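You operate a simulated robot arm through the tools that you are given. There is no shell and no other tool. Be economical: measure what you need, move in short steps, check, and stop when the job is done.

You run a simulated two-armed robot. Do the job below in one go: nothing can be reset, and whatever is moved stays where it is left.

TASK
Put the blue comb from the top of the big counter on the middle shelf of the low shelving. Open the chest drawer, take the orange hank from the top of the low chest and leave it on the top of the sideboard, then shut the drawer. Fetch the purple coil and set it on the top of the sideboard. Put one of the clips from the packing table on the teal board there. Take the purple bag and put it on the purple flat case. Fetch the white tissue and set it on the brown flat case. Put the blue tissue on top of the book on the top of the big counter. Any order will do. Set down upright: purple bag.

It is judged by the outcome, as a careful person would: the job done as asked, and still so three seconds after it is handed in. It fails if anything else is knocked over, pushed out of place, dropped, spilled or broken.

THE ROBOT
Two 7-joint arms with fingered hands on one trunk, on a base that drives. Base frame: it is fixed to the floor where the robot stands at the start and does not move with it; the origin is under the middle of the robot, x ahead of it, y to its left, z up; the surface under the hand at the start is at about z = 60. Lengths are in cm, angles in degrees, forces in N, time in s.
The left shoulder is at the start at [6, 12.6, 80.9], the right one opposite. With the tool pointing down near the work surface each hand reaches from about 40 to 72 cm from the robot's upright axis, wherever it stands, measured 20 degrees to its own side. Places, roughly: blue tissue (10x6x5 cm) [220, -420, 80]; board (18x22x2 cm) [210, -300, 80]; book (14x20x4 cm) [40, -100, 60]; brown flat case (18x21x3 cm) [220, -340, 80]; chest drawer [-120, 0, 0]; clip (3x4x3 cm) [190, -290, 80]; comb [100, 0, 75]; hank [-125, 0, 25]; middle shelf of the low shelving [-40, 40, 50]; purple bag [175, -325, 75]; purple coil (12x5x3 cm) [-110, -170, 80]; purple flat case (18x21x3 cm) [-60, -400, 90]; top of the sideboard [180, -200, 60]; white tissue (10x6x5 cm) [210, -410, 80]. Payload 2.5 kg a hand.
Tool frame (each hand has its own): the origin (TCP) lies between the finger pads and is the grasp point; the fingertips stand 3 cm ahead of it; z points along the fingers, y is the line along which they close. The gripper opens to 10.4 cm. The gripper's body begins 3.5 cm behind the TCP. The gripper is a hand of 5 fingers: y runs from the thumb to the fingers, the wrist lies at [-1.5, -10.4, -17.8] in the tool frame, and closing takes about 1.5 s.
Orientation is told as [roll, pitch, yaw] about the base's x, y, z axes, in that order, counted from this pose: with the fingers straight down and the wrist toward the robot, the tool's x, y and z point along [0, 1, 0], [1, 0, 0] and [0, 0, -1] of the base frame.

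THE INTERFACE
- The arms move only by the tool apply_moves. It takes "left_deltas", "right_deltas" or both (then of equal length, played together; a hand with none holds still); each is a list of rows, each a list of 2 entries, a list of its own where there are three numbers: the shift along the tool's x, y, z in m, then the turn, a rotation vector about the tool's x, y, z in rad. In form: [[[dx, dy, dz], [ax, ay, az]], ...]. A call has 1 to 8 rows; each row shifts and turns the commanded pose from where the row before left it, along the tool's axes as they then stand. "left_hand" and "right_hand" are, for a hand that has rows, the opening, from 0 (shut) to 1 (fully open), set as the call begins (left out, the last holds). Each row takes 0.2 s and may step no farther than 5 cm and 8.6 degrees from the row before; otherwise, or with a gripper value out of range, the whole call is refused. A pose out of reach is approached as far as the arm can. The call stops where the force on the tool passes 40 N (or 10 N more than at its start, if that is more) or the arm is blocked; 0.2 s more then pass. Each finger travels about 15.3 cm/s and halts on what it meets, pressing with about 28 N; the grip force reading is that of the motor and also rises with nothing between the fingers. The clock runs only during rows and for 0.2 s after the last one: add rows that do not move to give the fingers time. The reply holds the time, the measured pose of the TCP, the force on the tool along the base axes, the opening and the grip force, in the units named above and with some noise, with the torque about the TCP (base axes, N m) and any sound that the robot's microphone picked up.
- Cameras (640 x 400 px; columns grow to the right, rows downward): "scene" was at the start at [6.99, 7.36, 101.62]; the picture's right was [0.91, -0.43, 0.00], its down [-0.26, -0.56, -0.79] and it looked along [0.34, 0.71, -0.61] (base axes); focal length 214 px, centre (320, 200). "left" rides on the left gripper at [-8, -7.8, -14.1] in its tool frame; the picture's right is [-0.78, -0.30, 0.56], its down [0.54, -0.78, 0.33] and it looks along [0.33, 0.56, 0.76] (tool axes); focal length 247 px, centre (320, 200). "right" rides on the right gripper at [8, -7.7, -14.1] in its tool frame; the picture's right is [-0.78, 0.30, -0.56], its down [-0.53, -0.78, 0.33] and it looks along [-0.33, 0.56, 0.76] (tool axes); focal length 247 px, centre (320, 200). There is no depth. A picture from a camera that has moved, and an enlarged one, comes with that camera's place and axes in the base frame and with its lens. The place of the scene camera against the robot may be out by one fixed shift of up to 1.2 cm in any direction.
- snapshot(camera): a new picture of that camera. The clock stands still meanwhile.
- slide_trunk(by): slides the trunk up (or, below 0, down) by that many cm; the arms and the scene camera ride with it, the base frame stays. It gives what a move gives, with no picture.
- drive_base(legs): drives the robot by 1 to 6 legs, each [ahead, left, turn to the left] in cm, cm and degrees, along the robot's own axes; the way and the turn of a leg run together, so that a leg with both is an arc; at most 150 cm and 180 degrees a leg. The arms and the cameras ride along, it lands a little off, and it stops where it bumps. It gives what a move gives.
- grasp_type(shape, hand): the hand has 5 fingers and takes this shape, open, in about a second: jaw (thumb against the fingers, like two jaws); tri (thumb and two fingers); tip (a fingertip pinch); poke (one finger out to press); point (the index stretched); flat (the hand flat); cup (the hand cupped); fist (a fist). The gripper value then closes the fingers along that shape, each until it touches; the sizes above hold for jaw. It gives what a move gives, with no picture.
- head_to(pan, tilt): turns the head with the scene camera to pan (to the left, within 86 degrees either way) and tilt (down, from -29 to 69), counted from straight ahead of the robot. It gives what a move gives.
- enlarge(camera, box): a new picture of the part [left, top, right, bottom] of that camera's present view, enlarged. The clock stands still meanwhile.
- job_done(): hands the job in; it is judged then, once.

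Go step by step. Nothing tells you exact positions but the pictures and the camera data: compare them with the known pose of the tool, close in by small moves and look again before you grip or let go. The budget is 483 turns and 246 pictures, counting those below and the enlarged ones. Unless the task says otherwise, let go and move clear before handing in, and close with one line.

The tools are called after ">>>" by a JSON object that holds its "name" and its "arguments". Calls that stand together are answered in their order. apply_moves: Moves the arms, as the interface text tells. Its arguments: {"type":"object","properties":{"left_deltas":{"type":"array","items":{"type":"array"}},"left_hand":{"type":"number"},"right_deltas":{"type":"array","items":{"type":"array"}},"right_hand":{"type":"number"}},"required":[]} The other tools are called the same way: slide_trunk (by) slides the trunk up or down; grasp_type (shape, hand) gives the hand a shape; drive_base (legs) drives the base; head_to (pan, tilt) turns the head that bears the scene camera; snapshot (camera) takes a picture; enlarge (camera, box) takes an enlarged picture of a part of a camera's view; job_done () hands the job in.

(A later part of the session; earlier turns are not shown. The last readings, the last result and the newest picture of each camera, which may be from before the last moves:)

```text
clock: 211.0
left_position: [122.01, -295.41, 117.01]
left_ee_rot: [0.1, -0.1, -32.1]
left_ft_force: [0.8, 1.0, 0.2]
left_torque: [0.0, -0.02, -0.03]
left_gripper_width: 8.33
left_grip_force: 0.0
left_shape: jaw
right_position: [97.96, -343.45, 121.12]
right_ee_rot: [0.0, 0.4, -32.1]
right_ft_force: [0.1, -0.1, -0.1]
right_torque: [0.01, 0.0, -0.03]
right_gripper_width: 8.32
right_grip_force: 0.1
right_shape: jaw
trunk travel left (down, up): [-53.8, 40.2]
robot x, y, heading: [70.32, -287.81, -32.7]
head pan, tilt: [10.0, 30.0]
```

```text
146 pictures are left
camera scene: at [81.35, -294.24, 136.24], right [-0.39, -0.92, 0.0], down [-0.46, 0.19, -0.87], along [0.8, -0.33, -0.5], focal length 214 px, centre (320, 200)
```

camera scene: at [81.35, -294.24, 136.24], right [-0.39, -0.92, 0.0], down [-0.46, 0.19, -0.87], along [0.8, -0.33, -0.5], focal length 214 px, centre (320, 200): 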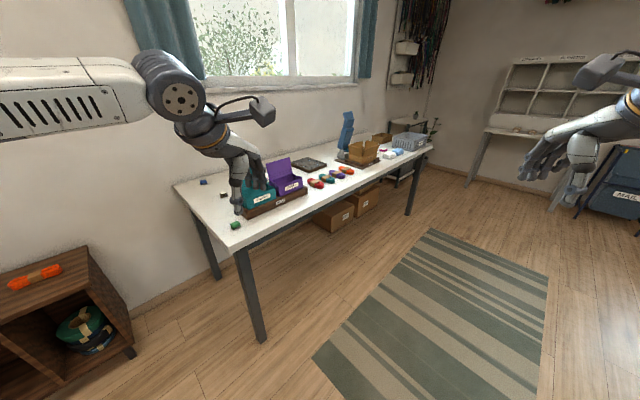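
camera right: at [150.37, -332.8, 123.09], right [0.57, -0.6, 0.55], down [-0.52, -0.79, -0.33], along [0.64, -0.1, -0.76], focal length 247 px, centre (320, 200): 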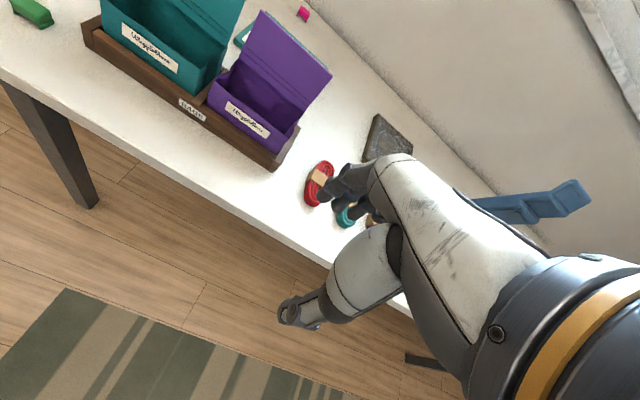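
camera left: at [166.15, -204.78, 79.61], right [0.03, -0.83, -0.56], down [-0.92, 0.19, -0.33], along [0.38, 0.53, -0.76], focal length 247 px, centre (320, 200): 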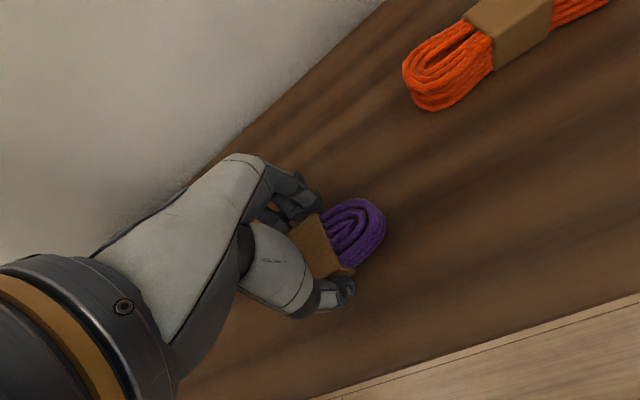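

>>> {"name": "drive_base", "arguments": {"legs": [[40, 57, 0]]}}

>>> {"name": "head_to", "arguments": {"pan": -10, "tilt": 40}}

>>> {"name": "snapshot", "arguments": {"camera": "scene"}}

>>> {"name": "snapshot", "arguments": {"camera": "left"}}

>>> {"name": "snapshot", "arguments": {"camera": "right"}}

```text
clock: 214.8
left_position: [186.46, -271.08, 117.07]
left_ee_rot: [0.2, 0.0, -33.2]
left_ft_force: [0.5, -0.3, 0.0]
left_torque: [0.03, 0.02, -0.01]
left_gripper_width: 8.31
left_grip_force: 0.0
left_shape: jaw
right_position: [161.49, -318.54, 121.05]
right_ee_rot: [-0.1, 0.4, -33.2]
right_ft_force: [1.3, 0.3, 0.1]
right_torque: [-0.05, 0.02, 0.01]
right_gripper_width: 8.28
right_grip_force: 0.1
right_shape: jaw
trunk travel left (down, up): [-53.8, 40.2]
robot x, y, heading: [134.88, -262.55, -33.7]
head pan, tilt: [10.0, 30.0]
```

```text
clock: 215.6
left_position: [186.48, -271.2, 116.94]
left_ee_rot: [0.1, 0.0, -33.2]
left_ft_force: [0.3, 0.5, 1.4]
left_torque: [0.02, -0.02, 0.01]
left_gripper_width: 8.33
left_grip_force: 0.1
left_shape: jaw
right_position: [161.5, -318.58, 121.05]
right_ee_rot: [-0.1, 0.3, -33.3]
right_ft_force: [-0.6, -0.2, -0.6]
right_torque: [-0.01, -0.01, -0.01]
right_gripper_width: 8.29
right_grip_force: 0.1
right_shape: jaw
trunk travel left (down, up): [-53.8, 40.2]
robot x, y, heading: [134.76, -262.9, -33.7]
head pan, tilt: [-10.0, 40.0]
```

```text
145 pictures are left
camera scene: at [143.67, -271.38, 134.71], right [-0.69, -0.72, 0.0], down [-0.46, 0.44, -0.77], along [0.55, -0.53, -0.64], focal length 214 px, centre (320, 200)
```

scene: 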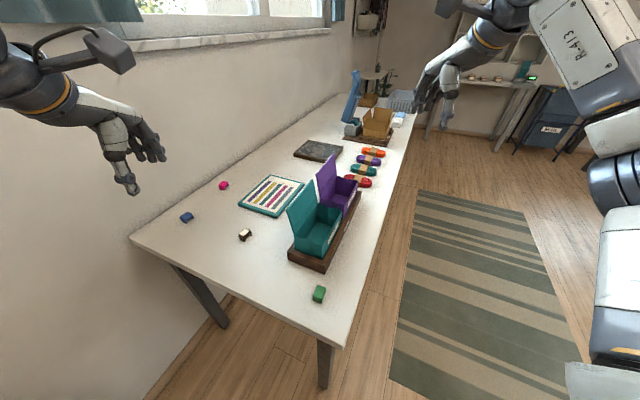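

```text
144 pictures are left
camera left: at [175.51, -273.69, 131.13], right [-0.67, -0.49, -0.56], down [-0.36, 0.87, -0.33], along [0.65, -0.02, -0.76], focal length 247 px, centre (320, 200)
```

left: 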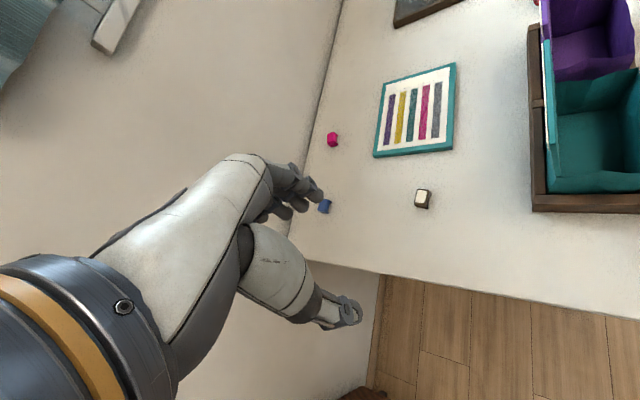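

```text
143 pictures are left
camera right: at [159.52, -307.72, 135.09], right [-0.18, -0.81, 0.55], down [-0.94, -0.02, -0.33], along [0.28, -0.58, -0.76], focal length 247 px, centre (320, 200)
```

right: 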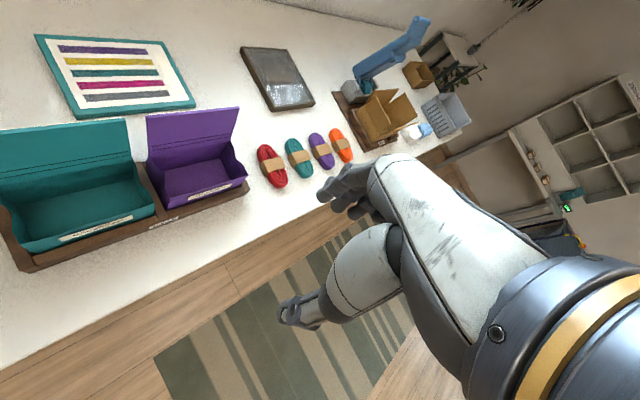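

I see the whole table: brown clip at ≈(197,−287,77), striped teal board centred ≈(209,−307). I'll tuck the left hand, move a bit closer, and use the right hand.

>>> {"name": "apply_moves", "arguments": {"left_deltas": [[[-0.02, -0.04, 0], [0, 0, 0]], [[-0.02, -0.04, 0], [0, 0, 0]], [[-0.02, -0.04, 0], [0, 0, 0]]]}}

>>> {"name": "drive_base", "arguments": {"legs": [[16, 15, 0]]}}

>>> {"name": "apply_moves", "arguments": {"right_deltas": [[[0.045, 0, 0], [0, 0, 0]], [[0.045, 0, 0], [0, 0, 0]], [[0.045, -0.01, 0], [0, 0, 0]], [[0.045, -0.01, 0], [0, 0, 0]], [[0.045, -0.02, 0], [0, 0, 0]], [[0.045, -0.02, 0], [0, 0, 0]], [[0.02, 0, 0.03], [0, 0, 0]]], "right_hand": 0.6}}

>>> {"name": "snapshot", "arguments": {"camera": "right"}}

>>> {"name": "snapshot", "arguments": {"camera": "scene"}}

```text
clock: 216.5
left_position: [173.46, -269.48, 110.73]
left_ee_rot: [-1.1, 12.1, -33.4]
left_ft_force: [0.5, 0.1, -0.1]
left_torque: [-0.03, 0.0, 0.0]
left_gripper_width: 8.3
left_grip_force: 0.0
left_shape: jaw
right_position: [161.56, -318.53, 121.09]
right_ee_rot: [0.1, 0.3, -33.3]
right_ft_force: [0.0, -0.2, 0.6]
right_torque: [-0.01, 0.02, 0.04]
right_gripper_width: 8.32
right_grip_force: 0.0
right_shape: jaw
trunk travel left (down, up): [-53.8, 40.2]
robot x, y, heading: [134.97, -262.8, -33.8]
head pan, tilt: [-10.0, 40.0]
stopped in row 3 (left hand): the arm was blocked; the commanded pose is now the measured one
```

```text
clock: 218.2
left_position: [195.12, -265.79, 110.83]
left_ee_rot: [-1.0, 11.9, -33.2]
left_ft_force: [0.0, 0.6, 0.3]
left_torque: [-0.01, 0.02, 0.0]
left_gripper_width: 8.29
left_grip_force: 0.0
left_shape: jaw
right_position: [183.35, -314.89, 121.09]
right_ee_rot: [0.0, 0.3, -32.9]
right_ft_force: [1.1, -0.1, 0.4]
right_torque: [-0.01, 0.02, 0.01]
right_gripper_width: 8.29
right_grip_force: 0.0
right_shape: jaw
trunk travel left (down, up): [-53.8, 40.2]
robot x, y, heading: [156.85, -259.29, -33.5]
head pan, tilt: [-10.0, 40.0]
```

```text
clock: 219.8
left_position: [195.05, -265.9, 110.68]
left_ee_rot: [-1.0, 12.0, -33.2]
left_ft_force: [-0.5, -1.0, 0.0]
left_torque: [0.03, -0.01, 0.02]
left_gripper_width: 8.3
left_grip_force: 0.1
left_shape: jaw
right_position: [194.13, -287.46, 117.98]
right_ee_rot: [0.1, 0.4, -33.1]
right_ft_force: [-0.3, 0.5, 0.3]
right_torque: [0.01, 0.0, 0.02]
right_gripper_width: 6.29
right_grip_force: 0.0
right_shape: jaw
trunk travel left (down, up): [-53.8, 40.2]
robot x, y, heading: [156.58, -259.37, -33.7]
head pan, tilt: [-10.0, 40.0]
```

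```text
142 pictures are left
camera right: at [192.22, -276.53, 132.11], right [-0.17, -0.81, 0.55], down [-0.94, -0.02, -0.33], along [0.28, -0.58, -0.76], focal length 247 px, centre (320, 200)
```

right: 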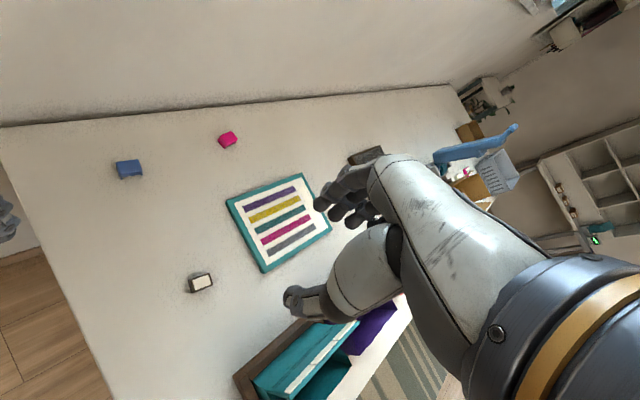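

```text
141 pictures are left
camera scene: at [165.34, -267.88, 134.7], right [-0.69, -0.72, 0.0], down [-0.47, 0.44, -0.77], along [0.55, -0.53, -0.64], focal length 214 px, centre (320, 200)
```

scene: 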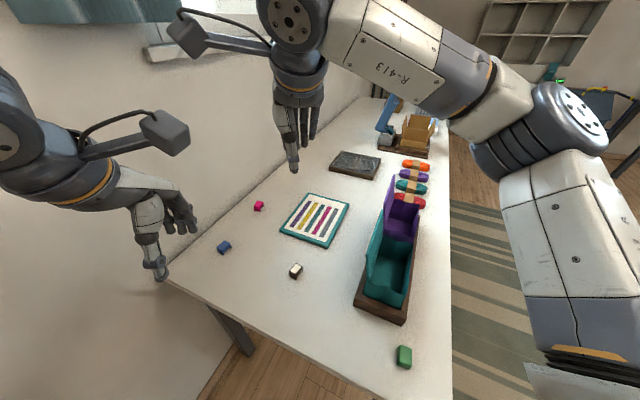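

Right hand is above the brown clip. Descend with the arm.

>>> {"name": "apply_moves", "arguments": {"right_deltas": [[[0.003, 0.01, 0.048], [0, 0, 0]], [[0, 0, 0.05], [0, 0, 0]], [[0, 0, 0.05], [0, 0, 0]], [[0, 0, 0.05], [0, 0, 0]], [[0, 0, 0.05], [0, 0, 0]], [[0, 0, 0.04], [0, 0, 0]]]}}

>>> {"name": "snapshot", "arguments": {"camera": "right"}}

```text
clock: 221.2
left_position: [195.04, -265.91, 110.72]
left_ee_rot: [-0.9, 12.0, -33.2]
left_ft_force: [0.7, -0.4, 0.8]
left_torque: [0.03, 0.03, -0.02]
left_gripper_width: 8.3
left_grip_force: 0.1
left_shape: jaw
right_position: [194.84, -287.69, 89.14]
right_ee_rot: [0.1, 0.2, -33.0]
right_ft_force: [-0.1, 0.1, 0.1]
right_torque: [0.05, -0.03, 0.0]
right_gripper_width: 6.24
right_grip_force: 0.1
right_shape: jaw
trunk travel left (down, up): [-53.8, 40.2]
robot x, y, heading: [156.18, -259.37, -33.8]
head pan, tilt: [-10.0, 40.0]
```

```text
140 pictures are left
camera right: at [192.81, -276.9, 103.26], right [-0.17, -0.81, 0.55], down [-0.94, -0.02, -0.33], along [0.28, -0.58, -0.76], focal length 247 px, centre (320, 200)
```

right: 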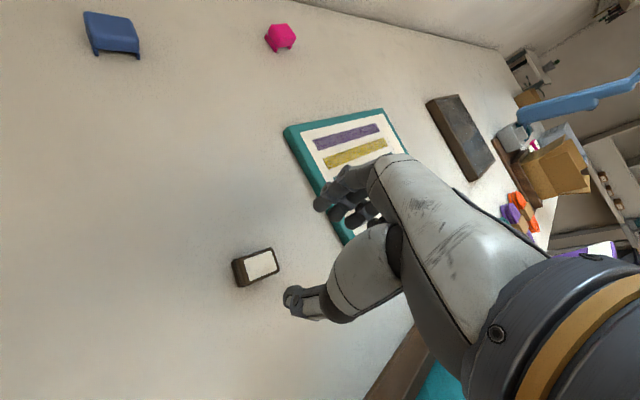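

Rotate ~23° to match the clip and re-check.

>>> {"name": "apply_moves", "arguments": {"right_deltas": [[[0.003, -0.004, 0.02], [0, 0, -0.134]], [[0, 0, 0.02], [0, 0, -0.134]], [[0, 0, 0], [0, 0, -0.134]]]}}

>>> {"name": "snapshot", "arguments": {"camera": "right"}}

```text
clock: 221.9
left_position: [195.07, -265.82, 110.69]
left_ee_rot: [-1.0, 12.0, -33.2]
left_ft_force: [-0.8, -0.3, -0.4]
left_torque: [-0.02, 0.0, 0.03]
left_gripper_width: 8.27
left_grip_force: 0.1
left_shape: jaw
right_position: [194.62, -287.09, 85.2]
right_ee_rot: [0.2, 0.3, -10.0]
right_ft_force: [-0.6, 0.6, -0.1]
right_torque: [0.0, 0.01, 0.02]
right_gripper_width: 6.27
right_grip_force: 0.1
right_shape: jaw
trunk travel left (down, up): [-53.8, 40.2]
robot x, y, heading: [156.62, -259.25, -33.6]
head pan, tilt: [-10.0, 40.0]
```

```text
139 pictures are left
camera right: at [188.48, -278.01, 99.28], right [0.16, -0.82, 0.55], down [-0.86, -0.39, -0.33], along [0.49, -0.42, -0.76], focal length 247 px, centre (320, 200)
```

right: 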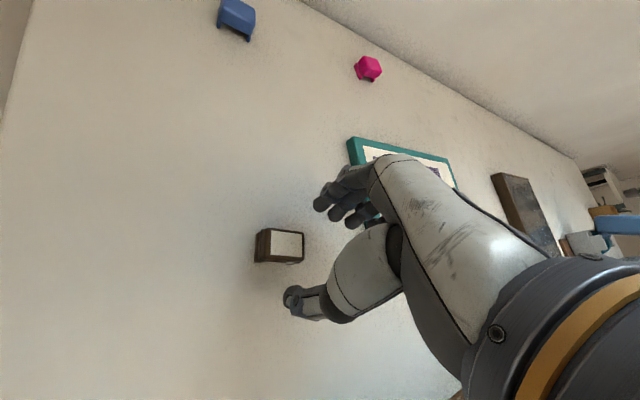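

>>> {"name": "apply_moves", "arguments": {"right_deltas": [[[0.004, 0.009, 0.02], [0, 0, 0]], [[0, 0, 0.02], [0, 0, 0]]]}}

>>> {"name": "snapshot", "arguments": {"camera": "right"}}

```text
clock: 222.6
left_position: [195.15, -265.92, 110.64]
left_ee_rot: [-1.0, 12.1, -33.3]
left_ft_force: [-0.3, 0.3, -0.3]
left_torque: [0.03, 0.02, 0.02]
left_gripper_width: 8.28
left_grip_force: 0.0
left_shape: jaw
right_position: [196.65, -286.95, 83.18]
right_ee_rot: [0.7, -1.9, -9.8]
right_ft_force: [-1.1, 1.5, 14.5]
right_torque: [0.22, 0.75, 0.01]
right_gripper_width: 6.51
right_grip_force: 0.1
right_shape: jaw
trunk travel left (down, up): [-53.8, 40.2]
robot x, y, heading: [156.69, -259.16, -33.8]
head pan, tilt: [-10.0, 40.0]
stopped in row 2 (right hand): the force on the tool passed its limit at 54 N (the readings are from after the stop); the commanded pose is now the measured one
```

```text
138 pictures are left
camera right: at [190.0, -277.87, 96.98], right [0.14, -0.82, 0.56], down [-0.85, -0.39, -0.36], along [0.52, -0.42, -0.75], focal length 247 px, centre (320, 200)
```

right: 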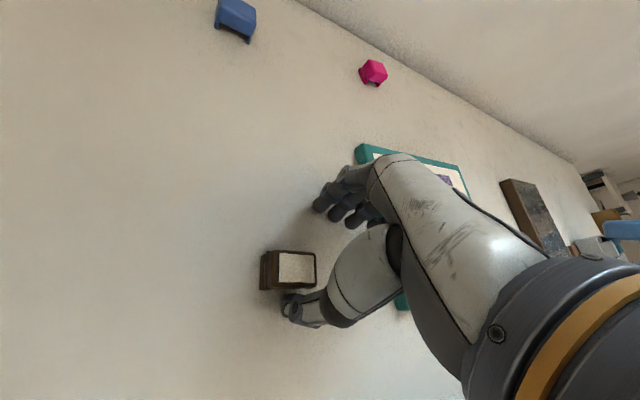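

The table is at z≈80 and the thumb met the clip; clip is at ≈(193.8,−285.4). Lift and re-centre.

>>> {"name": "apply_moves", "arguments": {"right_deltas": [[[0, 0, -0.04], [0.035, 0, 0]], [[0.012, -0.03, 0], [0, 0, 0]], [[0, 0, 0], [0, 0, 0]]]}}

>>> {"name": "snapshot", "arguments": {"camera": "right"}}

```text
clock: 223.4
left_position: [195.07, -265.8, 110.59]
left_ee_rot: [-1.0, 12.1, -33.3]
left_ft_force: [0.0, -0.4, 0.8]
left_torque: [-0.01, 0.05, -0.03]
left_gripper_width: 8.28
left_grip_force: 0.0
left_shape: jaw
right_position: [193.34, -285.39, 86.65]
right_ee_rot: [0.6, 0.5, -9.7]
right_ft_force: [-0.2, -0.4, 0.1]
right_torque: [0.01, -0.02, 0.02]
right_gripper_width: 6.26
right_grip_force: 0.0
right_shape: jaw
trunk travel left (down, up): [-53.8, 40.2]
robot x, y, heading: [156.6, -259.35, -33.5]
head pan, tilt: [-10.0, 40.0]
```

```text
137 pictures are left
camera right: at [187.23, -276.3, 100.88], right [0.16, -0.82, 0.55], down [-0.86, -0.39, -0.33], along [0.48, -0.42, -0.77], focal length 247 px, centre (320, 200)
```

right: 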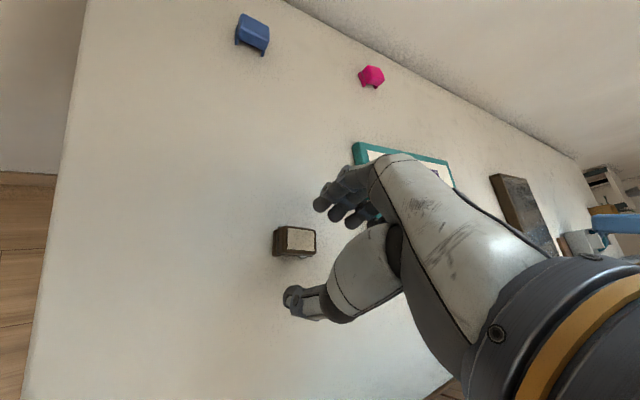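

>>> {"name": "apply_moves", "arguments": {"right_deltas": [[[0.004, 0.01, 0], [0, 0, 0]], [[0, 0, 0.02], [0, 0, 0]], [[0, 0, 0.008], [0, 0, 0]]]}}

>>> {"name": "snapshot", "arguments": {"camera": "right"}}

```text
clock: 224.2
left_position: [195.01, -265.8, 110.69]
left_ee_rot: [-1.0, 12.0, -33.1]
left_ft_force: [0.1, -0.4, -0.9]
left_torque: [0.01, 0.02, -0.01]
left_gripper_width: 8.29
left_grip_force: 0.2
left_shape: jaw
right_position: [194.77, -285.11, 83.92]
right_ee_rot: [0.5, 0.6, -9.8]
right_ft_force: [0.1, 0.1, 0.3]
right_torque: [-0.02, 0.02, 0.0]
right_gripper_width: 6.28
right_grip_force: 0.1
right_shape: jaw
trunk travel left (down, up): [-53.8, 40.2]
robot x, y, heading: [156.59, -259.41, -33.3]
head pan, tilt: [-10.0, 40.0]
```

```text
136 pictures are left
camera right: at [188.63, -276.05, 98.12], right [0.16, -0.82, 0.55], down [-0.86, -0.39, -0.33], along [0.48, -0.42, -0.77], focal length 247 px, centre (320, 200)
```

right: 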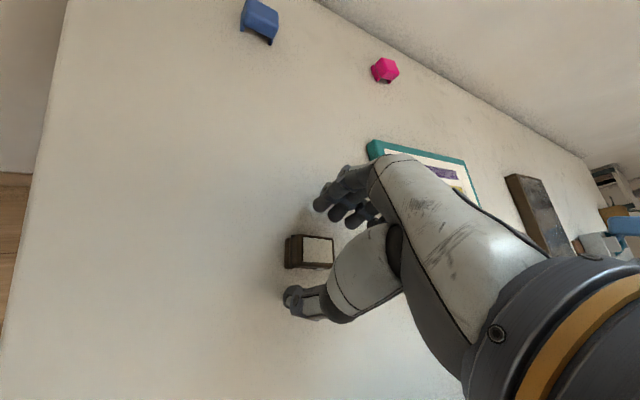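

Clip is centred between the fingers. Close and lift.

>>> {"name": "apply_moves", "arguments": {"right_deltas": [[[0, -0.002, 0.005], [0, 0, 0]], [[0, 0, 0], [0, 0, 0]], [[0, 0, 0], [0, 0, 0]], [[0, 0, 0], [0, 0, 0]], [[0, 0, 0], [0, 0, 0]], [[0, 0, 0], [0, 0, 0]], [[0, 0, 0], [0, 0, 0]]], "right_hand": 0}}

>>> {"name": "apply_moves", "arguments": {"right_deltas": [[[0, 0, -0.03], [0, 0, 0]], [[0, 0, -0.05], [0, 0, 0]]]}}

>>> {"name": "snapshot", "arguments": {"camera": "right"}}

```text
clock: 225.8
left_position: [195.05, -265.9, 110.79]
left_ee_rot: [-1.0, 12.0, -33.1]
left_ft_force: [0.2, 0.4, 0.3]
left_torque: [0.01, -0.01, 0.0]
left_gripper_width: 8.31
left_grip_force: 0.0
left_shape: jaw
right_position: [194.54, -284.98, 83.61]
right_ee_rot: [0.6, 0.5, -9.7]
right_ft_force: [-0.7, -0.7, 5.0]
right_torque: [-0.02, -0.05, -0.01]
right_gripper_width: 1.95
right_grip_force: 28.4
right_shape: jaw
trunk travel left (down, up): [-53.8, 40.2]
robot x, y, heading: [156.65, -259.2, -33.7]
head pan, tilt: [-10.0, 40.0]
```

```text
clock: 226.4
left_position: [195.14, -265.94, 110.66]
left_ee_rot: [-1.0, 12.0, -33.2]
left_ft_force: [0.2, 0.5, 0.2]
left_torque: [-0.02, -0.01, 0.01]
left_gripper_width: 8.3
left_grip_force: 0.0
left_shape: jaw
right_position: [194.48, -285.15, 91.59]
right_ee_rot: [0.6, 0.7, -9.8]
right_ft_force: [0.1, -0.3, -0.6]
right_torque: [-0.01, -0.02, 0.01]
right_gripper_width: 1.95
right_grip_force: 28.0
right_shape: jaw
trunk travel left (down, up): [-53.8, 40.2]
robot x, y, heading: [156.51, -259.07, -33.6]
head pan, tilt: [-10.0, 40.0]
```

```text
135 pictures are left
camera right: at [188.3, -276.27, 105.78], right [0.16, -0.82, 0.55], down [-0.86, -0.39, -0.33], along [0.48, -0.41, -0.77], focal length 247 px, centre (320, 200)
```

right: 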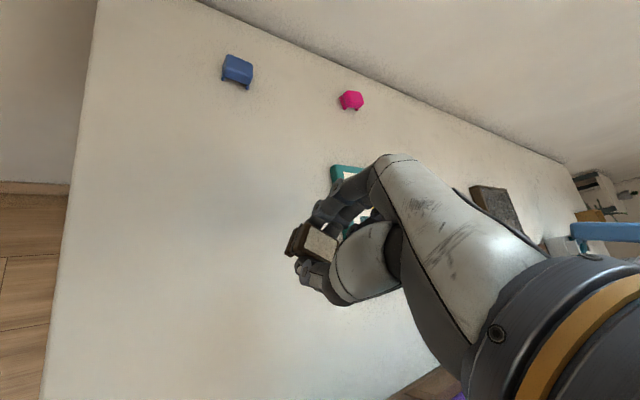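

Clip held. Move over the board (centre ≈(205,−303.5)).

>>> {"name": "apply_moves", "arguments": {"right_deltas": [[[-0.035, 0.03, -0.01], [0, 0, 0]], [[-0.035, 0.03, 0], [0, 0, 0]], [[-0.035, 0.03, 0], [0, 0, 0]], [[-0.03, 0.022, 0], [0, 0, 0]]]}}

>>> {"name": "snapshot", "arguments": {"camera": "right"}}

>>> {"name": "snapshot", "arguments": {"camera": "scene"}}

```text
clock: 227.4
left_position: [195.13, -265.94, 110.69]
left_ee_rot: [-1.0, 12.0, -33.2]
left_ft_force: [0.8, -0.3, 0.4]
left_torque: [0.03, 0.0, 0.04]
left_gripper_width: 8.31
left_grip_force: 0.1
left_shape: jaw
right_position: [203.23, -300.19, 92.14]
right_ee_rot: [0.5, 0.6, -9.8]
right_ft_force: [0.0, 0.7, 0.0]
right_torque: [0.0, -0.04, 0.04]
right_gripper_width: 1.94
right_grip_force: 27.8
right_shape: jaw
trunk travel left (down, up): [-53.8, 40.2]
robot x, y, heading: [156.63, -259.14, -33.5]
head pan, tilt: [-10.0, 40.0]
```

```text
134 pictures are left
camera right: at [197.19, -291.22, 106.29], right [0.16, -0.82, 0.55], down [-0.86, -0.39, -0.33], along [0.48, -0.41, -0.77], focal length 247 px, centre (320, 200)
```

right: 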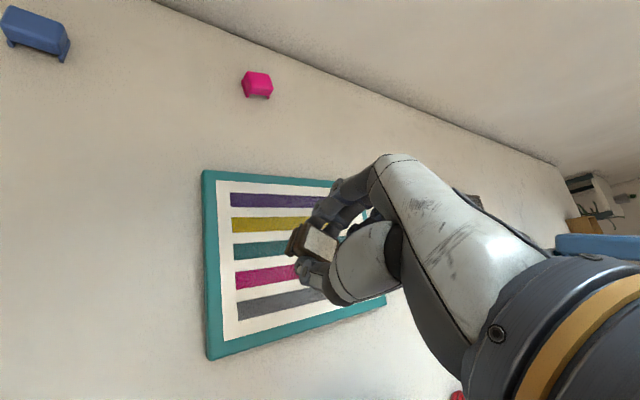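

```text
133 pictures are left
camera scene: at [165.34, -267.87, 134.7], right [-0.69, -0.72, 0.0], down [-0.47, 0.44, -0.77], along [0.55, -0.53, -0.64], focal length 214 px, centre (320, 200)
```

scene: 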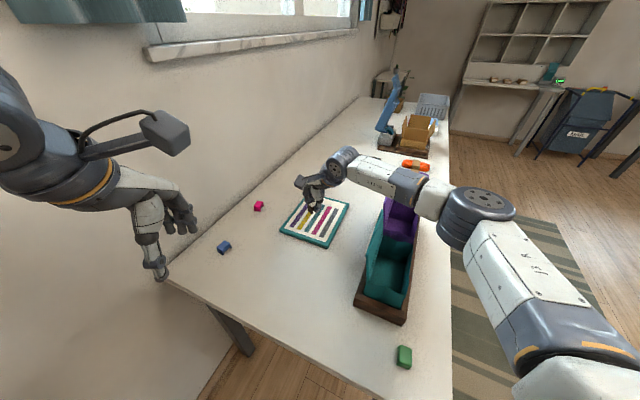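

Nicely over the board. Lower partway and check the forearm's clearance over the bags.

>>> {"name": "apply_moves", "arguments": {"right_deltas": [[[0, 0, 0.02], [0, 0, 0]], [[0, 0, 0.02], [0, 0, 0]]]}}

>>> {"name": "enlarge", "arguments": {"camera": "scene", "box": [240, 120, 520, 320]}}

>>> {"name": "snapshot", "arguments": {"camera": "left"}}

```text
clock: 228.0
left_position: [195.1, -265.88, 110.61]
left_ee_rot: [-1.0, 12.0, -33.2]
left_ft_force: [0.3, -0.2, 0.3]
left_torque: [-0.04, 0.0, 0.02]
left_gripper_width: 8.28
left_grip_force: 0.0
left_shape: jaw
right_position: [203.36, -300.03, 88.12]
right_ee_rot: [0.6, 0.6, -9.9]
right_ft_force: [0.7, 0.0, 0.1]
right_torque: [-0.02, 0.05, 0.0]
right_gripper_width: 1.93
right_grip_force: 28.1
right_shape: jaw
trunk travel left (down, up): [-53.8, 40.2]
robot x, y, heading: [156.22, -259.38, -33.7]
head pan, tilt: [-10.0, 40.0]
```

```text
2.00 times, centred on (380, 220) of scene
camera zoom: at [165.33, -267.86, 134.71], right [-0.69, -0.72, 0.0], down [-0.47, 0.44, -0.77], along [0.56, -0.53, -0.64], focal length 429 px, centre (200, 160)
```

zoom: 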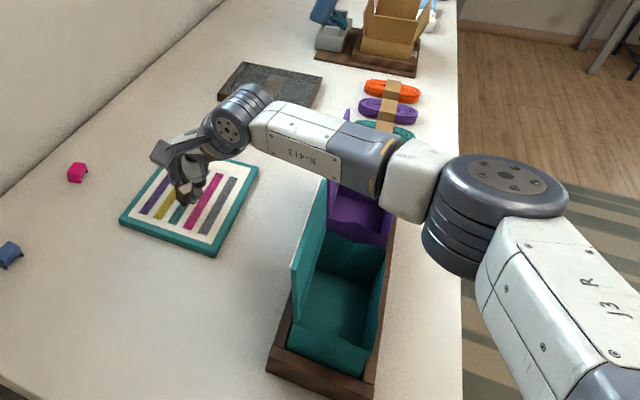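

```text
131 pictures are left
camera left: at [186.89, -269.97, 126.31], right [-0.77, -0.44, -0.47], down [-0.41, 0.9, -0.17], along [0.5, 0.06, -0.87], focal length 247 px, centre (320, 200)
```

left: 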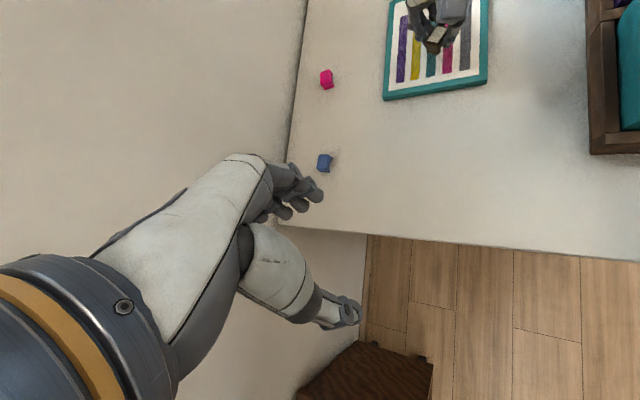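

The forearm will be close above the bag flaps; tilt the hand 15° so the wrist is higher, then set down.

>>> {"name": "apply_moves", "arguments": {"right_deltas": [[[0, 0, 0], [0.14, 0, 0]], [[0, 0, 0], [0.13, 0, 0]], [[0, 0.003, 0.01], [0, 0, 0]]]}}

>>> {"name": "enlarge", "arguments": {"camera": "scene", "box": [240, 120, 520, 320]}}

>>> {"name": "snapshot", "arguments": {"camera": "right"}}

```text
clock: 228.8
left_position: [195.08, -265.92, 110.74]
left_ee_rot: [-1.0, 11.9, -33.2]
left_ft_force: [-0.1, -0.4, -0.5]
left_torque: [0.02, 0.0, 0.01]
left_gripper_width: 8.3
left_grip_force: 0.1
left_shape: jaw
right_position: [203.48, -300.26, 87.16]
right_ee_rot: [0.6, 8.6, -9.7]
right_ft_force: [-0.2, 0.1, 0.1]
right_torque: [-0.01, 0.0, 0.04]
right_gripper_width: 1.96
right_grip_force: 28.0
right_shape: jaw
right hand out of reach, approached as far as the arm can: row 2
trunk travel left (down, up): [-53.8, 40.2]
robot x, y, heading: [156.38, -259.29, -33.6]
head pan, tilt: [-10.0, 40.0]
```

```text
2.00 times, centred on (380, 220) of scene
camera zoom: at [165.34, -267.86, 134.71], right [-0.69, -0.72, 0.0], down [-0.47, 0.44, -0.77], along [0.56, -0.53, -0.64], focal length 429 px, centre (200, 160)
```

zoom: 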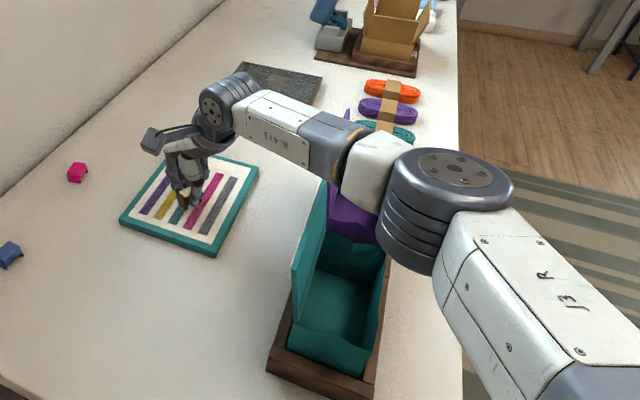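

```text
129 pictures are left
camera right: at [199.36, -291.61, 102.34], right [0.24, -0.83, 0.5], down [-0.9, -0.38, -0.22], along [0.37, -0.4, -0.84], focal length 247 px, centre (320, 200)
```

right: 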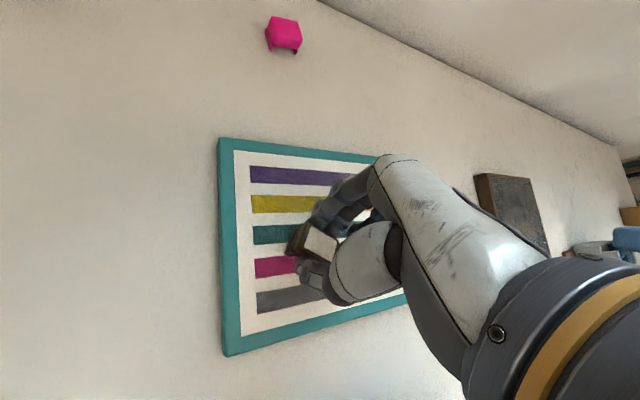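

>>> {"name": "apply_moves", "arguments": {"right_deltas": [[[0, 0.001, 0.006], [0, 0, 0]], [[0, 0.001, 0.005], [0, 0, 0]]]}}

```text
clock: 229.4
left_position: [195.03, -265.82, 110.73]
left_ee_rot: [-1.0, 12.1, -33.2]
left_ft_force: [0.1, 0.1, 0.3]
left_torque: [0.05, 0.0, 0.0]
left_gripper_width: 8.32
left_grip_force: 0.0
left_shape: jaw
right_position: [203.57, -300.23, 86.08]
right_ee_rot: [0.6, 8.7, -9.8]
right_ft_force: [-0.1, -0.2, 0.8]
right_torque: [-0.02, 0.0, -0.02]
right_gripper_width: 1.93
right_grip_force: 27.9
right_shape: jaw
trunk travel left (down, up): [-53.8, 40.2]
robot x, y, heading: [156.63, -259.43, -33.9]
head pan, tilt: [-10.0, 40.0]
```

>>> {"name": "apply_moves", "arguments": {"right_deltas": [[[0, 0.001, 0.005], [0, 0, 0]], [[0, 0, 0.003], [0, 0, 0]]]}}

>>> {"name": "snapshot", "arguments": {"camera": "right"}}

```text
clock: 230.0
left_position: [195.05, -265.85, 110.72]
left_ee_rot: [-1.0, 12.0, -33.2]
left_ft_force: [-1.1, 0.2, -0.1]
left_torque: [0.0, 0.0, 0.01]
left_gripper_width: 8.27
left_grip_force: 0.0
left_shape: jaw
right_position: [203.46, -300.19, 85.35]
right_ee_rot: [0.6, 8.5, -9.9]
right_ft_force: [-0.1, 0.2, 2.2]
right_torque: [-0.05, -0.02, 0.03]
right_gripper_width: 1.96
right_grip_force: 28.3
right_shape: jaw
trunk travel left (down, up): [-53.8, 40.2]
robot x, y, heading: [156.77, -259.31, -33.6]
head pan, tilt: [-10.0, 40.0]
```

```text
128 pictures are left
camera right: at [199.28, -291.52, 100.43], right [0.24, -0.83, 0.5], down [-0.9, -0.39, -0.22], along [0.38, -0.4, -0.84], focal length 247 px, centre (320, 200)
```

right: 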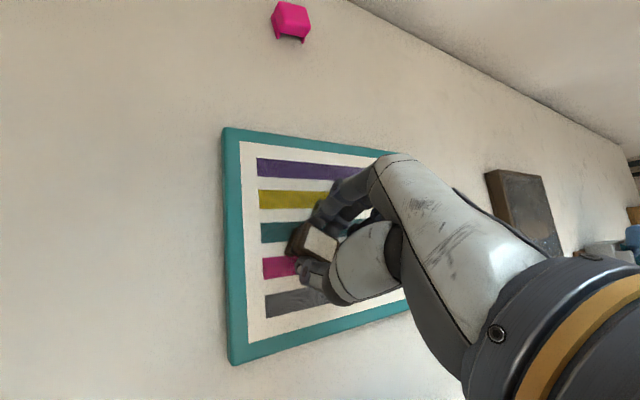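

Light contact. Open slightly and lift off.

>>> {"name": "apply_moves", "arguments": {"right_deltas": [[[0, 0, 0], [0, 0, 0]], [[0, 0, 0], [0, 0, 0]], [[0, 0, 0], [0, 0, 0]], [[0, 0, 0], [0, 0, 0]]], "right_hand": 0.5}}

>>> {"name": "apply_moves", "arguments": {"right_deltas": [[[0, 0, -0.03], [0, 0, 0]], [[0, 0, -0.05], [0, 0, 0]], [[0, 0, -0.05], [0, 0, 0]], [[0, 0, -0.05], [0, 0, 0]], [[0, 0, -0.05], [0, 0, 0]]]}}

>>> {"name": "snapshot", "arguments": {"camera": "right"}}

```text
clock: 231.0
left_position: [195.1, -265.89, 110.69]
left_ee_rot: [-1.0, 12.0, -33.2]
left_ft_force: [0.2, -0.3, 0.6]
left_torque: [0.02, 0.02, 0.0]
left_gripper_width: 8.29
left_grip_force: 0.1
left_shape: jaw
right_position: [203.35, -300.2, 85.35]
right_ee_rot: [0.7, 8.5, -9.8]
right_ft_force: [-0.7, -0.5, 0.2]
right_torque: [0.02, -0.05, -0.02]
right_gripper_width: 5.16
right_grip_force: 0.1
right_shape: jaw
trunk travel left (down, up): [-53.8, 40.2]
robot x, y, heading: [156.4, -259.44, -33.6]
head pan, tilt: [-10.0, 40.0]
```

```text
clock: 232.2
left_position: [195.06, -265.96, 110.75]
left_ee_rot: [-1.0, 12.0, -33.2]
left_ft_force: [0.5, 0.3, -0.6]
left_torque: [-0.02, 0.0, 0.0]
left_gripper_width: 8.34
left_grip_force: 0.0
left_shape: jaw
right_position: [204.15, -300.51, 93.46]
right_ee_rot: [0.5, 8.5, -10.1]
right_ft_force: [0.4, -0.5, -0.1]
right_torque: [0.01, 0.0, 0.01]
right_gripper_width: 5.19
right_grip_force: 0.0
right_shape: jaw
right hand out of reach, approached as far as the arm can: row 2, 3, 4, 5
trunk travel left (down, up): [-53.8, 40.2]
robot x, y, heading: [156.68, -259.67, -33.4]
head pan, tilt: [-10.0, 40.0]
```

```text
127 pictures are left
camera right: at [200.13, -291.78, 108.59], right [0.23, -0.83, 0.5], down [-0.9, -0.38, -0.22], along [0.37, -0.4, -0.84], focal length 247 px, centre (320, 200)
```

right: 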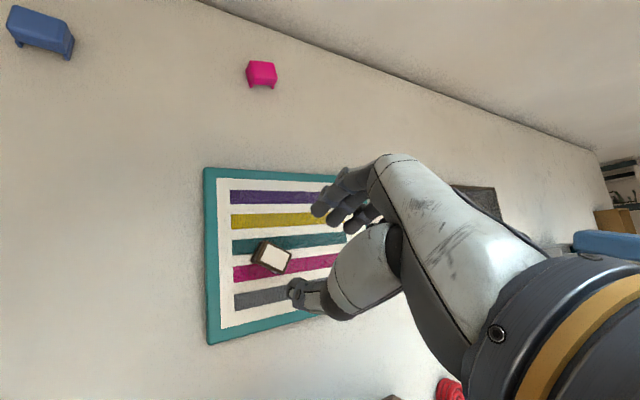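

Clip is on the board. Raise, withdraw to the aisle, and face the table further along for the tissues.

>>> {"name": "slide_trunk", "arguments": {"by": 22}}

>>> {"name": "drive_base", "arguments": {"legs": [[-48, -73, 0], [0, 0, 56], [0, -130, 0]]}}

>>> {"name": "head_to", "arguments": {"pan": 0, "tilt": 35}}

>>> {"name": "snapshot", "arguments": {"camera": "scene"}}

```text
clock: 234.5
left_position: [195.14, -265.86, 132.61]
left_ee_rot: [-0.9, 12.0, -33.3]
left_ft_force: [0.1, -0.5, 0.3]
left_torque: [0.0, 0.01, 0.0]
left_gripper_width: 8.31
left_grip_force: 0.1
left_shape: jaw
right_position: [204.22, -300.46, 115.35]
right_ee_rot: [0.5, 8.5, -10.1]
right_ft_force: [0.5, 0.3, 0.4]
right_torque: [0.02, -0.03, 0.02]
right_gripper_width: 5.15
right_grip_force: 0.0
right_shape: jaw
trunk travel left (down, up): [-75.8, 18.2]
robot x, y, heading: [156.44, -259.42, -33.7]
head pan, tilt: [-10.0, 40.0]
```

```text
clock: 247.8
left_position: [153.22, -387.61, 132.61]
left_ee_rot: [-1.0, 12.0, 22.4]
left_ft_force: [-0.5, -0.1, -0.2]
left_torque: [-0.01, 0.02, 0.0]
left_gripper_width: 8.31
left_grip_force: 0.0
left_shape: jaw
right_position: [187.09, -399.69, 115.44]
right_ee_rot: [0.5, 8.5, 45.5]
right_ft_force: [0.0, -0.2, -0.3]
right_torque: [0.01, 0.02, 0.0]
right_gripper_width: 5.15
right_grip_force: 0.1
right_shape: jaw
trunk travel left (down, up): [-75.8, 18.2]
robot x, y, heading: [126.33, -415.6, 22.2]
head pan, tilt: [-10.0, 40.0]
```

```text
clock: 248.5
left_position: [153.2, -387.59, 132.74]
left_ee_rot: [-1.0, 12.1, 22.3]
left_ft_force: [1.1, 0.3, -0.5]
left_torque: [0.0, 0.0, 0.03]
left_gripper_width: 8.31
left_grip_force: 0.0
left_shape: jaw
right_position: [186.9, -399.66, 115.46]
right_ee_rot: [0.5, 8.6, 45.4]
right_ft_force: [0.8, -0.1, 0.2]
right_torque: [0.01, -0.03, 0.04]
right_gripper_width: 5.19
right_grip_force: 0.0
right_shape: jaw
trunk travel left (down, up): [-75.8, 18.2]
robot x, y, heading: [126.24, -415.5, 22.0]
head pan, tilt: [0.0, 35.0]
```

```text
126 pictures are left
camera scene: at [137.24, -411.4, 157.46], right [0.38, -0.93, 0.0], down [-0.53, -0.22, -0.82], along [0.76, 0.31, -0.57], focal length 214 px, centre (320, 200)
```

scene: 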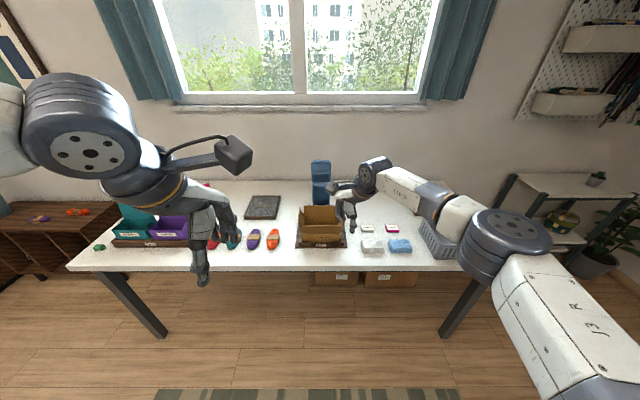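

I see white and blue tissues in front right, the brown flat case at left-back. Zoom in.

>>> {"name": "enlarge", "arguments": {"camera": "scene", "box": [220, 170, 460, 320]}}

>>> {"name": "snapshot", "arguments": {"camera": "right"}}

```text
2.67 times, centred on (340, 245) of scene
camera zoom: at [137.24, -411.4, 157.46], right [0.38, -0.93, 0.0], down [-0.53, -0.22, -0.82], along [0.76, 0.31, -0.57], focal length 572 px, centre (267, 80)
```

zoom: 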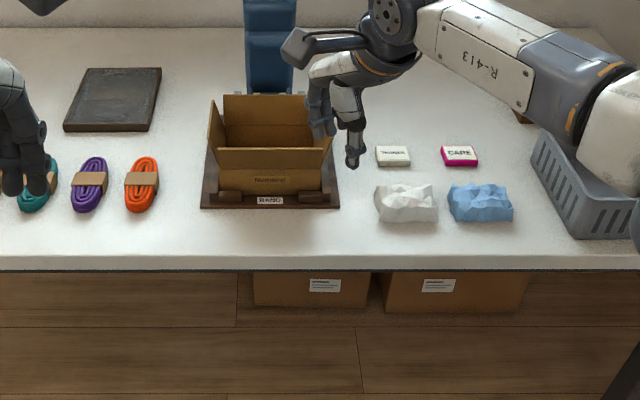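

```text
124 pictures are left
camera right: at [177.48, -398.14, 130.58], right [0.82, -0.28, 0.5], down [-0.19, -0.96, -0.22], along [0.54, 0.08, -0.84], focal length 247 px, centre (320, 200)
```

right: 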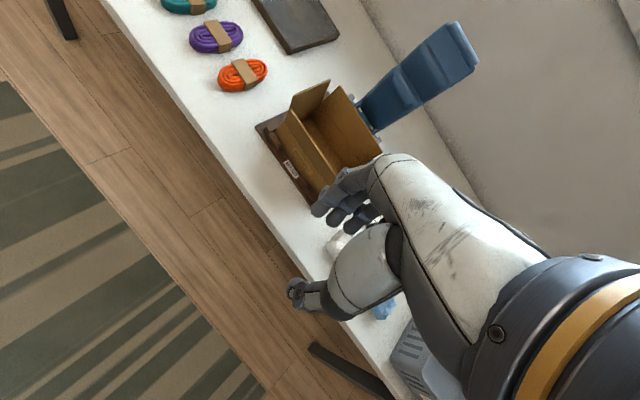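

White tissue ≈(211.4,−407.7), blue ≈(216,−420), brown case ≈(218,−342). Straighten the right hand, then drive in.

>>> {"name": "apply_moves", "arguments": {"right_deltas": [[[0, 0, 0], [-0.075, 0, 0.1]], [[0, 0, 0], [-0.075, 0, 0.1]], [[0, 0, 0], [0, 0, 0.1]], [[0, 0, 0], [0, 0, 0.1]], [[-0.045, 0, 0], [0, 0, 0]], [[-0.045, 0, 0], [0, 0, 0]], [[-0.045, 0, 0], [0, 0, 0]], [[-0.035, 0, 0], [0, 0, 0]]], "right_hand": 0.9}}

>>> {"name": "drive_base", "arguments": {"legs": [[24, 0, 0.5]]}}

>>> {"name": "snapshot", "arguments": {"camera": "right"}}

>>> {"name": "snapshot", "arguments": {"camera": "scene"}}

```text
clock: 250.3
left_position: [153.15, -387.73, 132.71]
left_ee_rot: [-1.0, 12.0, 22.4]
left_ft_force: [0.1, -0.9, 0.1]
left_torque: [0.01, 0.0, 0.01]
left_gripper_width: 8.33
left_grip_force: 0.1
left_shape: jaw
right_position: [193.25, -415.38, 115.51]
right_ee_rot: [-0.4, -0.3, 22.5]
right_ft_force: [0.1, -0.4, -0.8]
right_torque: [-0.03, 0.01, 0.02]
right_gripper_width: 9.34
right_grip_force: 0.0
right_shape: jaw
trunk travel left (down, up): [-75.8, 18.2]
robot x, y, heading: [126.1, -416.04, 22.0]
head pan, tilt: [0.0, 35.0]
```

```text
clock: 252.1
left_position: [174.93, -378.08, 132.66]
left_ee_rot: [-1.0, 12.1, 23.2]
left_ft_force: [-0.1, -0.8, -0.5]
left_torque: [-0.01, 0.01, 0.05]
left_gripper_width: 8.28
left_grip_force: 0.1
left_shape: jaw
right_position: [215.45, -405.08, 115.51]
right_ee_rot: [-0.4, -0.2, 23.3]
right_ft_force: [-0.3, 0.7, 0.4]
right_torque: [-0.01, -0.01, 0.0]
right_gripper_width: 9.36
right_grip_force: 0.0
right_shape: jaw
trunk travel left (down, up): [-75.8, 18.2]
robot x, y, heading: [148.38, -406.44, 23.0]
head pan, tilt: [0.0, 35.0]
```

```text
123 pictures are left
camera right: at [205.14, -400.85, 129.5], right [0.58, -0.59, 0.56], down [-0.5, -0.8, -0.33], along [0.65, -0.09, -0.76], focal length 247 px, centre (320, 200)
```

right: 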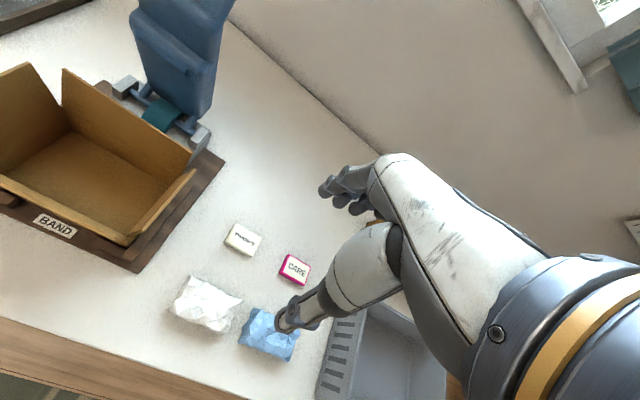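

```text
122 pictures are left
camera scene: at [159.35, -402.06, 157.46], right [0.39, -0.92, 0.0], down [-0.53, -0.22, -0.82], along [0.75, 0.32, -0.57], focal length 214 px, centre (320, 200)
```

scene: 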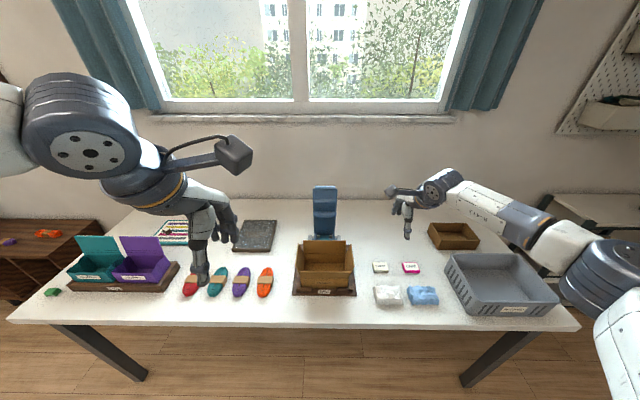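

Move above the white tissue and descend.

>>> {"name": "apply_moves", "arguments": {"right_deltas": [[[-0.005, -0.045, 0], [0, 0, 0]], [[0, 0, 0.05], [0, 0, 0]], [[0, 0, 0.05], [0, 0, 0]], [[0, 0, 0.05], [0, 0, 0]], [[0, 0, 0.05], [0, 0, 0]]]}}

>>> {"name": "snapshot", "arguments": {"camera": "right"}}

```text
clock: 253.3
left_position: [175.14, -377.98, 132.61]
left_ee_rot: [-1.1, 12.1, 23.3]
left_ft_force: [0.0, -1.1, 0.1]
left_torque: [-0.02, 0.0, 0.01]
left_gripper_width: 8.29
left_grip_force: 0.1
left_shape: jaw
right_position: [211.62, -407.27, 95.53]
right_ee_rot: [-0.3, -0.2, 23.3]
right_ft_force: [0.4, 0.5, 0.3]
right_torque: [0.01, 0.01, -0.02]
right_gripper_width: 9.33
right_grip_force: 0.1
right_shape: jaw
trunk travel left (down, up): [-75.8, 18.2]
robot x, y, heading: [148.5, -406.68, 22.9]
head pan, tilt: [0.0, 35.0]
```

```text
121 pictures are left
camera right: at [201.36, -402.99, 109.45], right [0.58, -0.59, 0.56], down [-0.5, -0.8, -0.33], along [0.65, -0.09, -0.76], focal length 247 px, centre (320, 200)
```

right: 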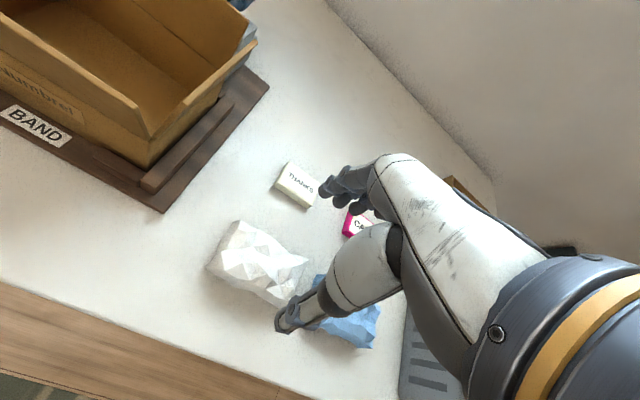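

Aligned. Descend around the tissue and close.

>>> {"name": "apply_moves", "arguments": {"right_deltas": [[[0, 0, 0.05], [0, 0, 0]], [[0, 0, 0.04], [0, 0, 0]], [[0, 0, 0.02], [0, 0, 0]]]}}

>>> {"name": "snapshot", "arguments": {"camera": "right"}}

```text
clock: 254.1
left_position: [175.09, -378.13, 132.67]
left_ee_rot: [-1.0, 12.1, 23.1]
left_ft_force: [0.2, 0.4, -0.2]
left_torque: [-0.02, 0.02, 0.01]
left_gripper_width: 8.32
left_grip_force: 0.1
left_shape: jaw
right_position: [210.96, -407.48, 85.99]
right_ee_rot: [-0.4, -0.4, 23.4]
right_ft_force: [0.0, 0.1, -0.7]
right_torque: [0.0, -0.01, -0.01]
right_gripper_width: 9.31
right_grip_force: 0.1
right_shape: jaw
right hand out of reach, approached as far as the arm can: row 2, 3
trunk travel left (down, up): [-75.8, 18.2]
robot x, y, heading: [148.35, -406.6, 23.0]
head pan, tilt: [0.0, 35.0]
```

```text
120 pictures are left
camera right: at [200.53, -403.14, 99.99], right [0.58, -0.59, 0.56], down [-0.5, -0.8, -0.33], along [0.65, -0.09, -0.76], focal length 247 px, centre (320, 200)
```

right: 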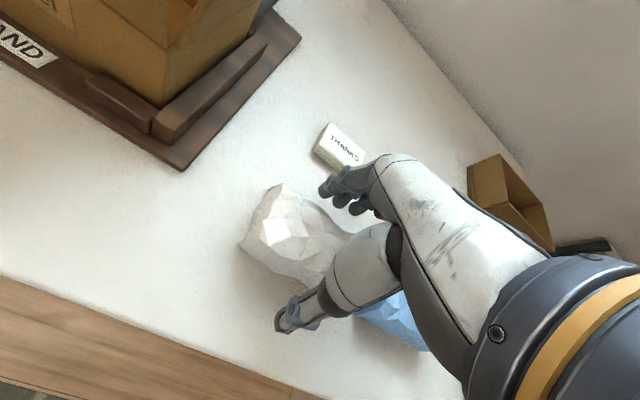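

>>> {"name": "slide_trunk", "arguments": {"by": -2.4}}

>>> {"name": "apply_moves", "arguments": {"right_deltas": [[[0, 0, 0], [0, 0, 0]], [[0, 0, 0], [0, 0, 0]], [[0, 0, 0], [0, 0, 0]], [[0, 0, 0], [0, 0, 0]], [[0, 0, 0], [0, 0, 0]], [[0, 0, 0], [0, 0, 0]]], "right_hand": 0}}

>>> {"name": "slide_trunk", "arguments": {"by": 20}}

>>> {"name": "snapshot", "arguments": {"camera": "right"}}

```text
clock: 254.8
left_position: [174.84, -377.97, 130.2]
left_ee_rot: [-1.1, 12.0, 23.2]
left_ft_force: [0.6, 0.3, 0.3]
left_torque: [-0.01, -0.05, 0.0]
left_gripper_width: 8.31
left_grip_force: 0.0
left_shape: jaw
right_position: [210.95, -407.39, 83.72]
right_ee_rot: [-0.4, -0.2, 23.3]
right_ft_force: [-0.1, -0.1, -0.4]
right_torque: [-0.02, 0.01, 0.01]
right_gripper_width: 9.36
right_grip_force: 0.1
right_shape: jaw
trunk travel left (down, up): [-73.4, 20.6]
robot x, y, heading: [148.71, -406.88, 22.8]
head pan, tilt: [0.0, 35.0]
```

```text
clock: 256.2
left_position: [175.03, -378.08, 130.32]
left_ee_rot: [-1.0, 12.0, 23.2]
left_ft_force: [-0.1, 1.3, -0.5]
left_torque: [-0.01, 0.03, -0.01]
left_gripper_width: 8.31
left_grip_force: 0.2
left_shape: jaw
right_position: [210.89, -407.42, 83.71]
right_ee_rot: [-0.4, -0.1, 23.3]
right_ft_force: [-0.9, 0.0, -0.4]
right_torque: [0.02, 0.01, 0.01]
right_gripper_width: 5.22
right_grip_force: 28.8
right_shape: jaw
trunk travel left (down, up): [-73.4, 20.6]
robot x, y, heading: [147.87, -406.48, 22.9]
head pan, tilt: [0.0, 35.0]
```

```text
clock: 258.4
left_position: [175.04, -378.18, 150.18]
left_ee_rot: [-1.1, 12.1, 23.2]
left_ft_force: [0.2, 0.3, 0.2]
left_torque: [0.0, 0.04, 0.02]
left_gripper_width: 8.32
left_grip_force: 0.1
left_shape: jaw
right_position: [210.97, -407.5, 103.62]
right_ee_rot: [-0.5, -0.2, 23.3]
right_ft_force: [-0.6, -0.5, 0.1]
right_torque: [0.0, 0.02, 0.03]
right_gripper_width: 5.18
right_grip_force: 28.6
right_shape: jaw
trunk travel left (down, up): [-93.4, 0.6]
robot x, y, heading: [148.11, -406.45, 22.9]
head pan, tilt: [0.0, 35.0]
```

```text
119 pictures are left
camera right: at [200.56, -403.15, 117.62], right [0.58, -0.59, 0.56], down [-0.5, -0.8, -0.33], along [0.65, -0.09, -0.76], focal length 247 px, centre (320, 200)
```

right: 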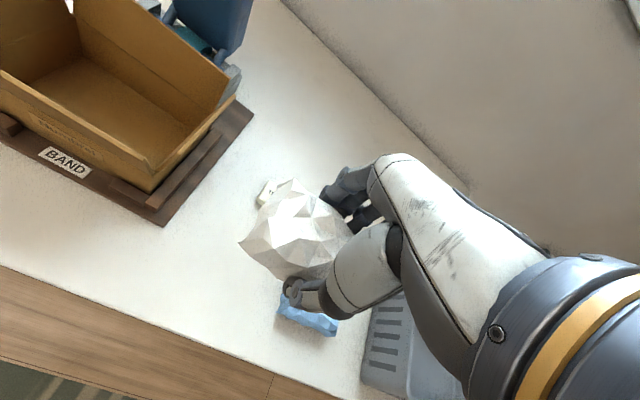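

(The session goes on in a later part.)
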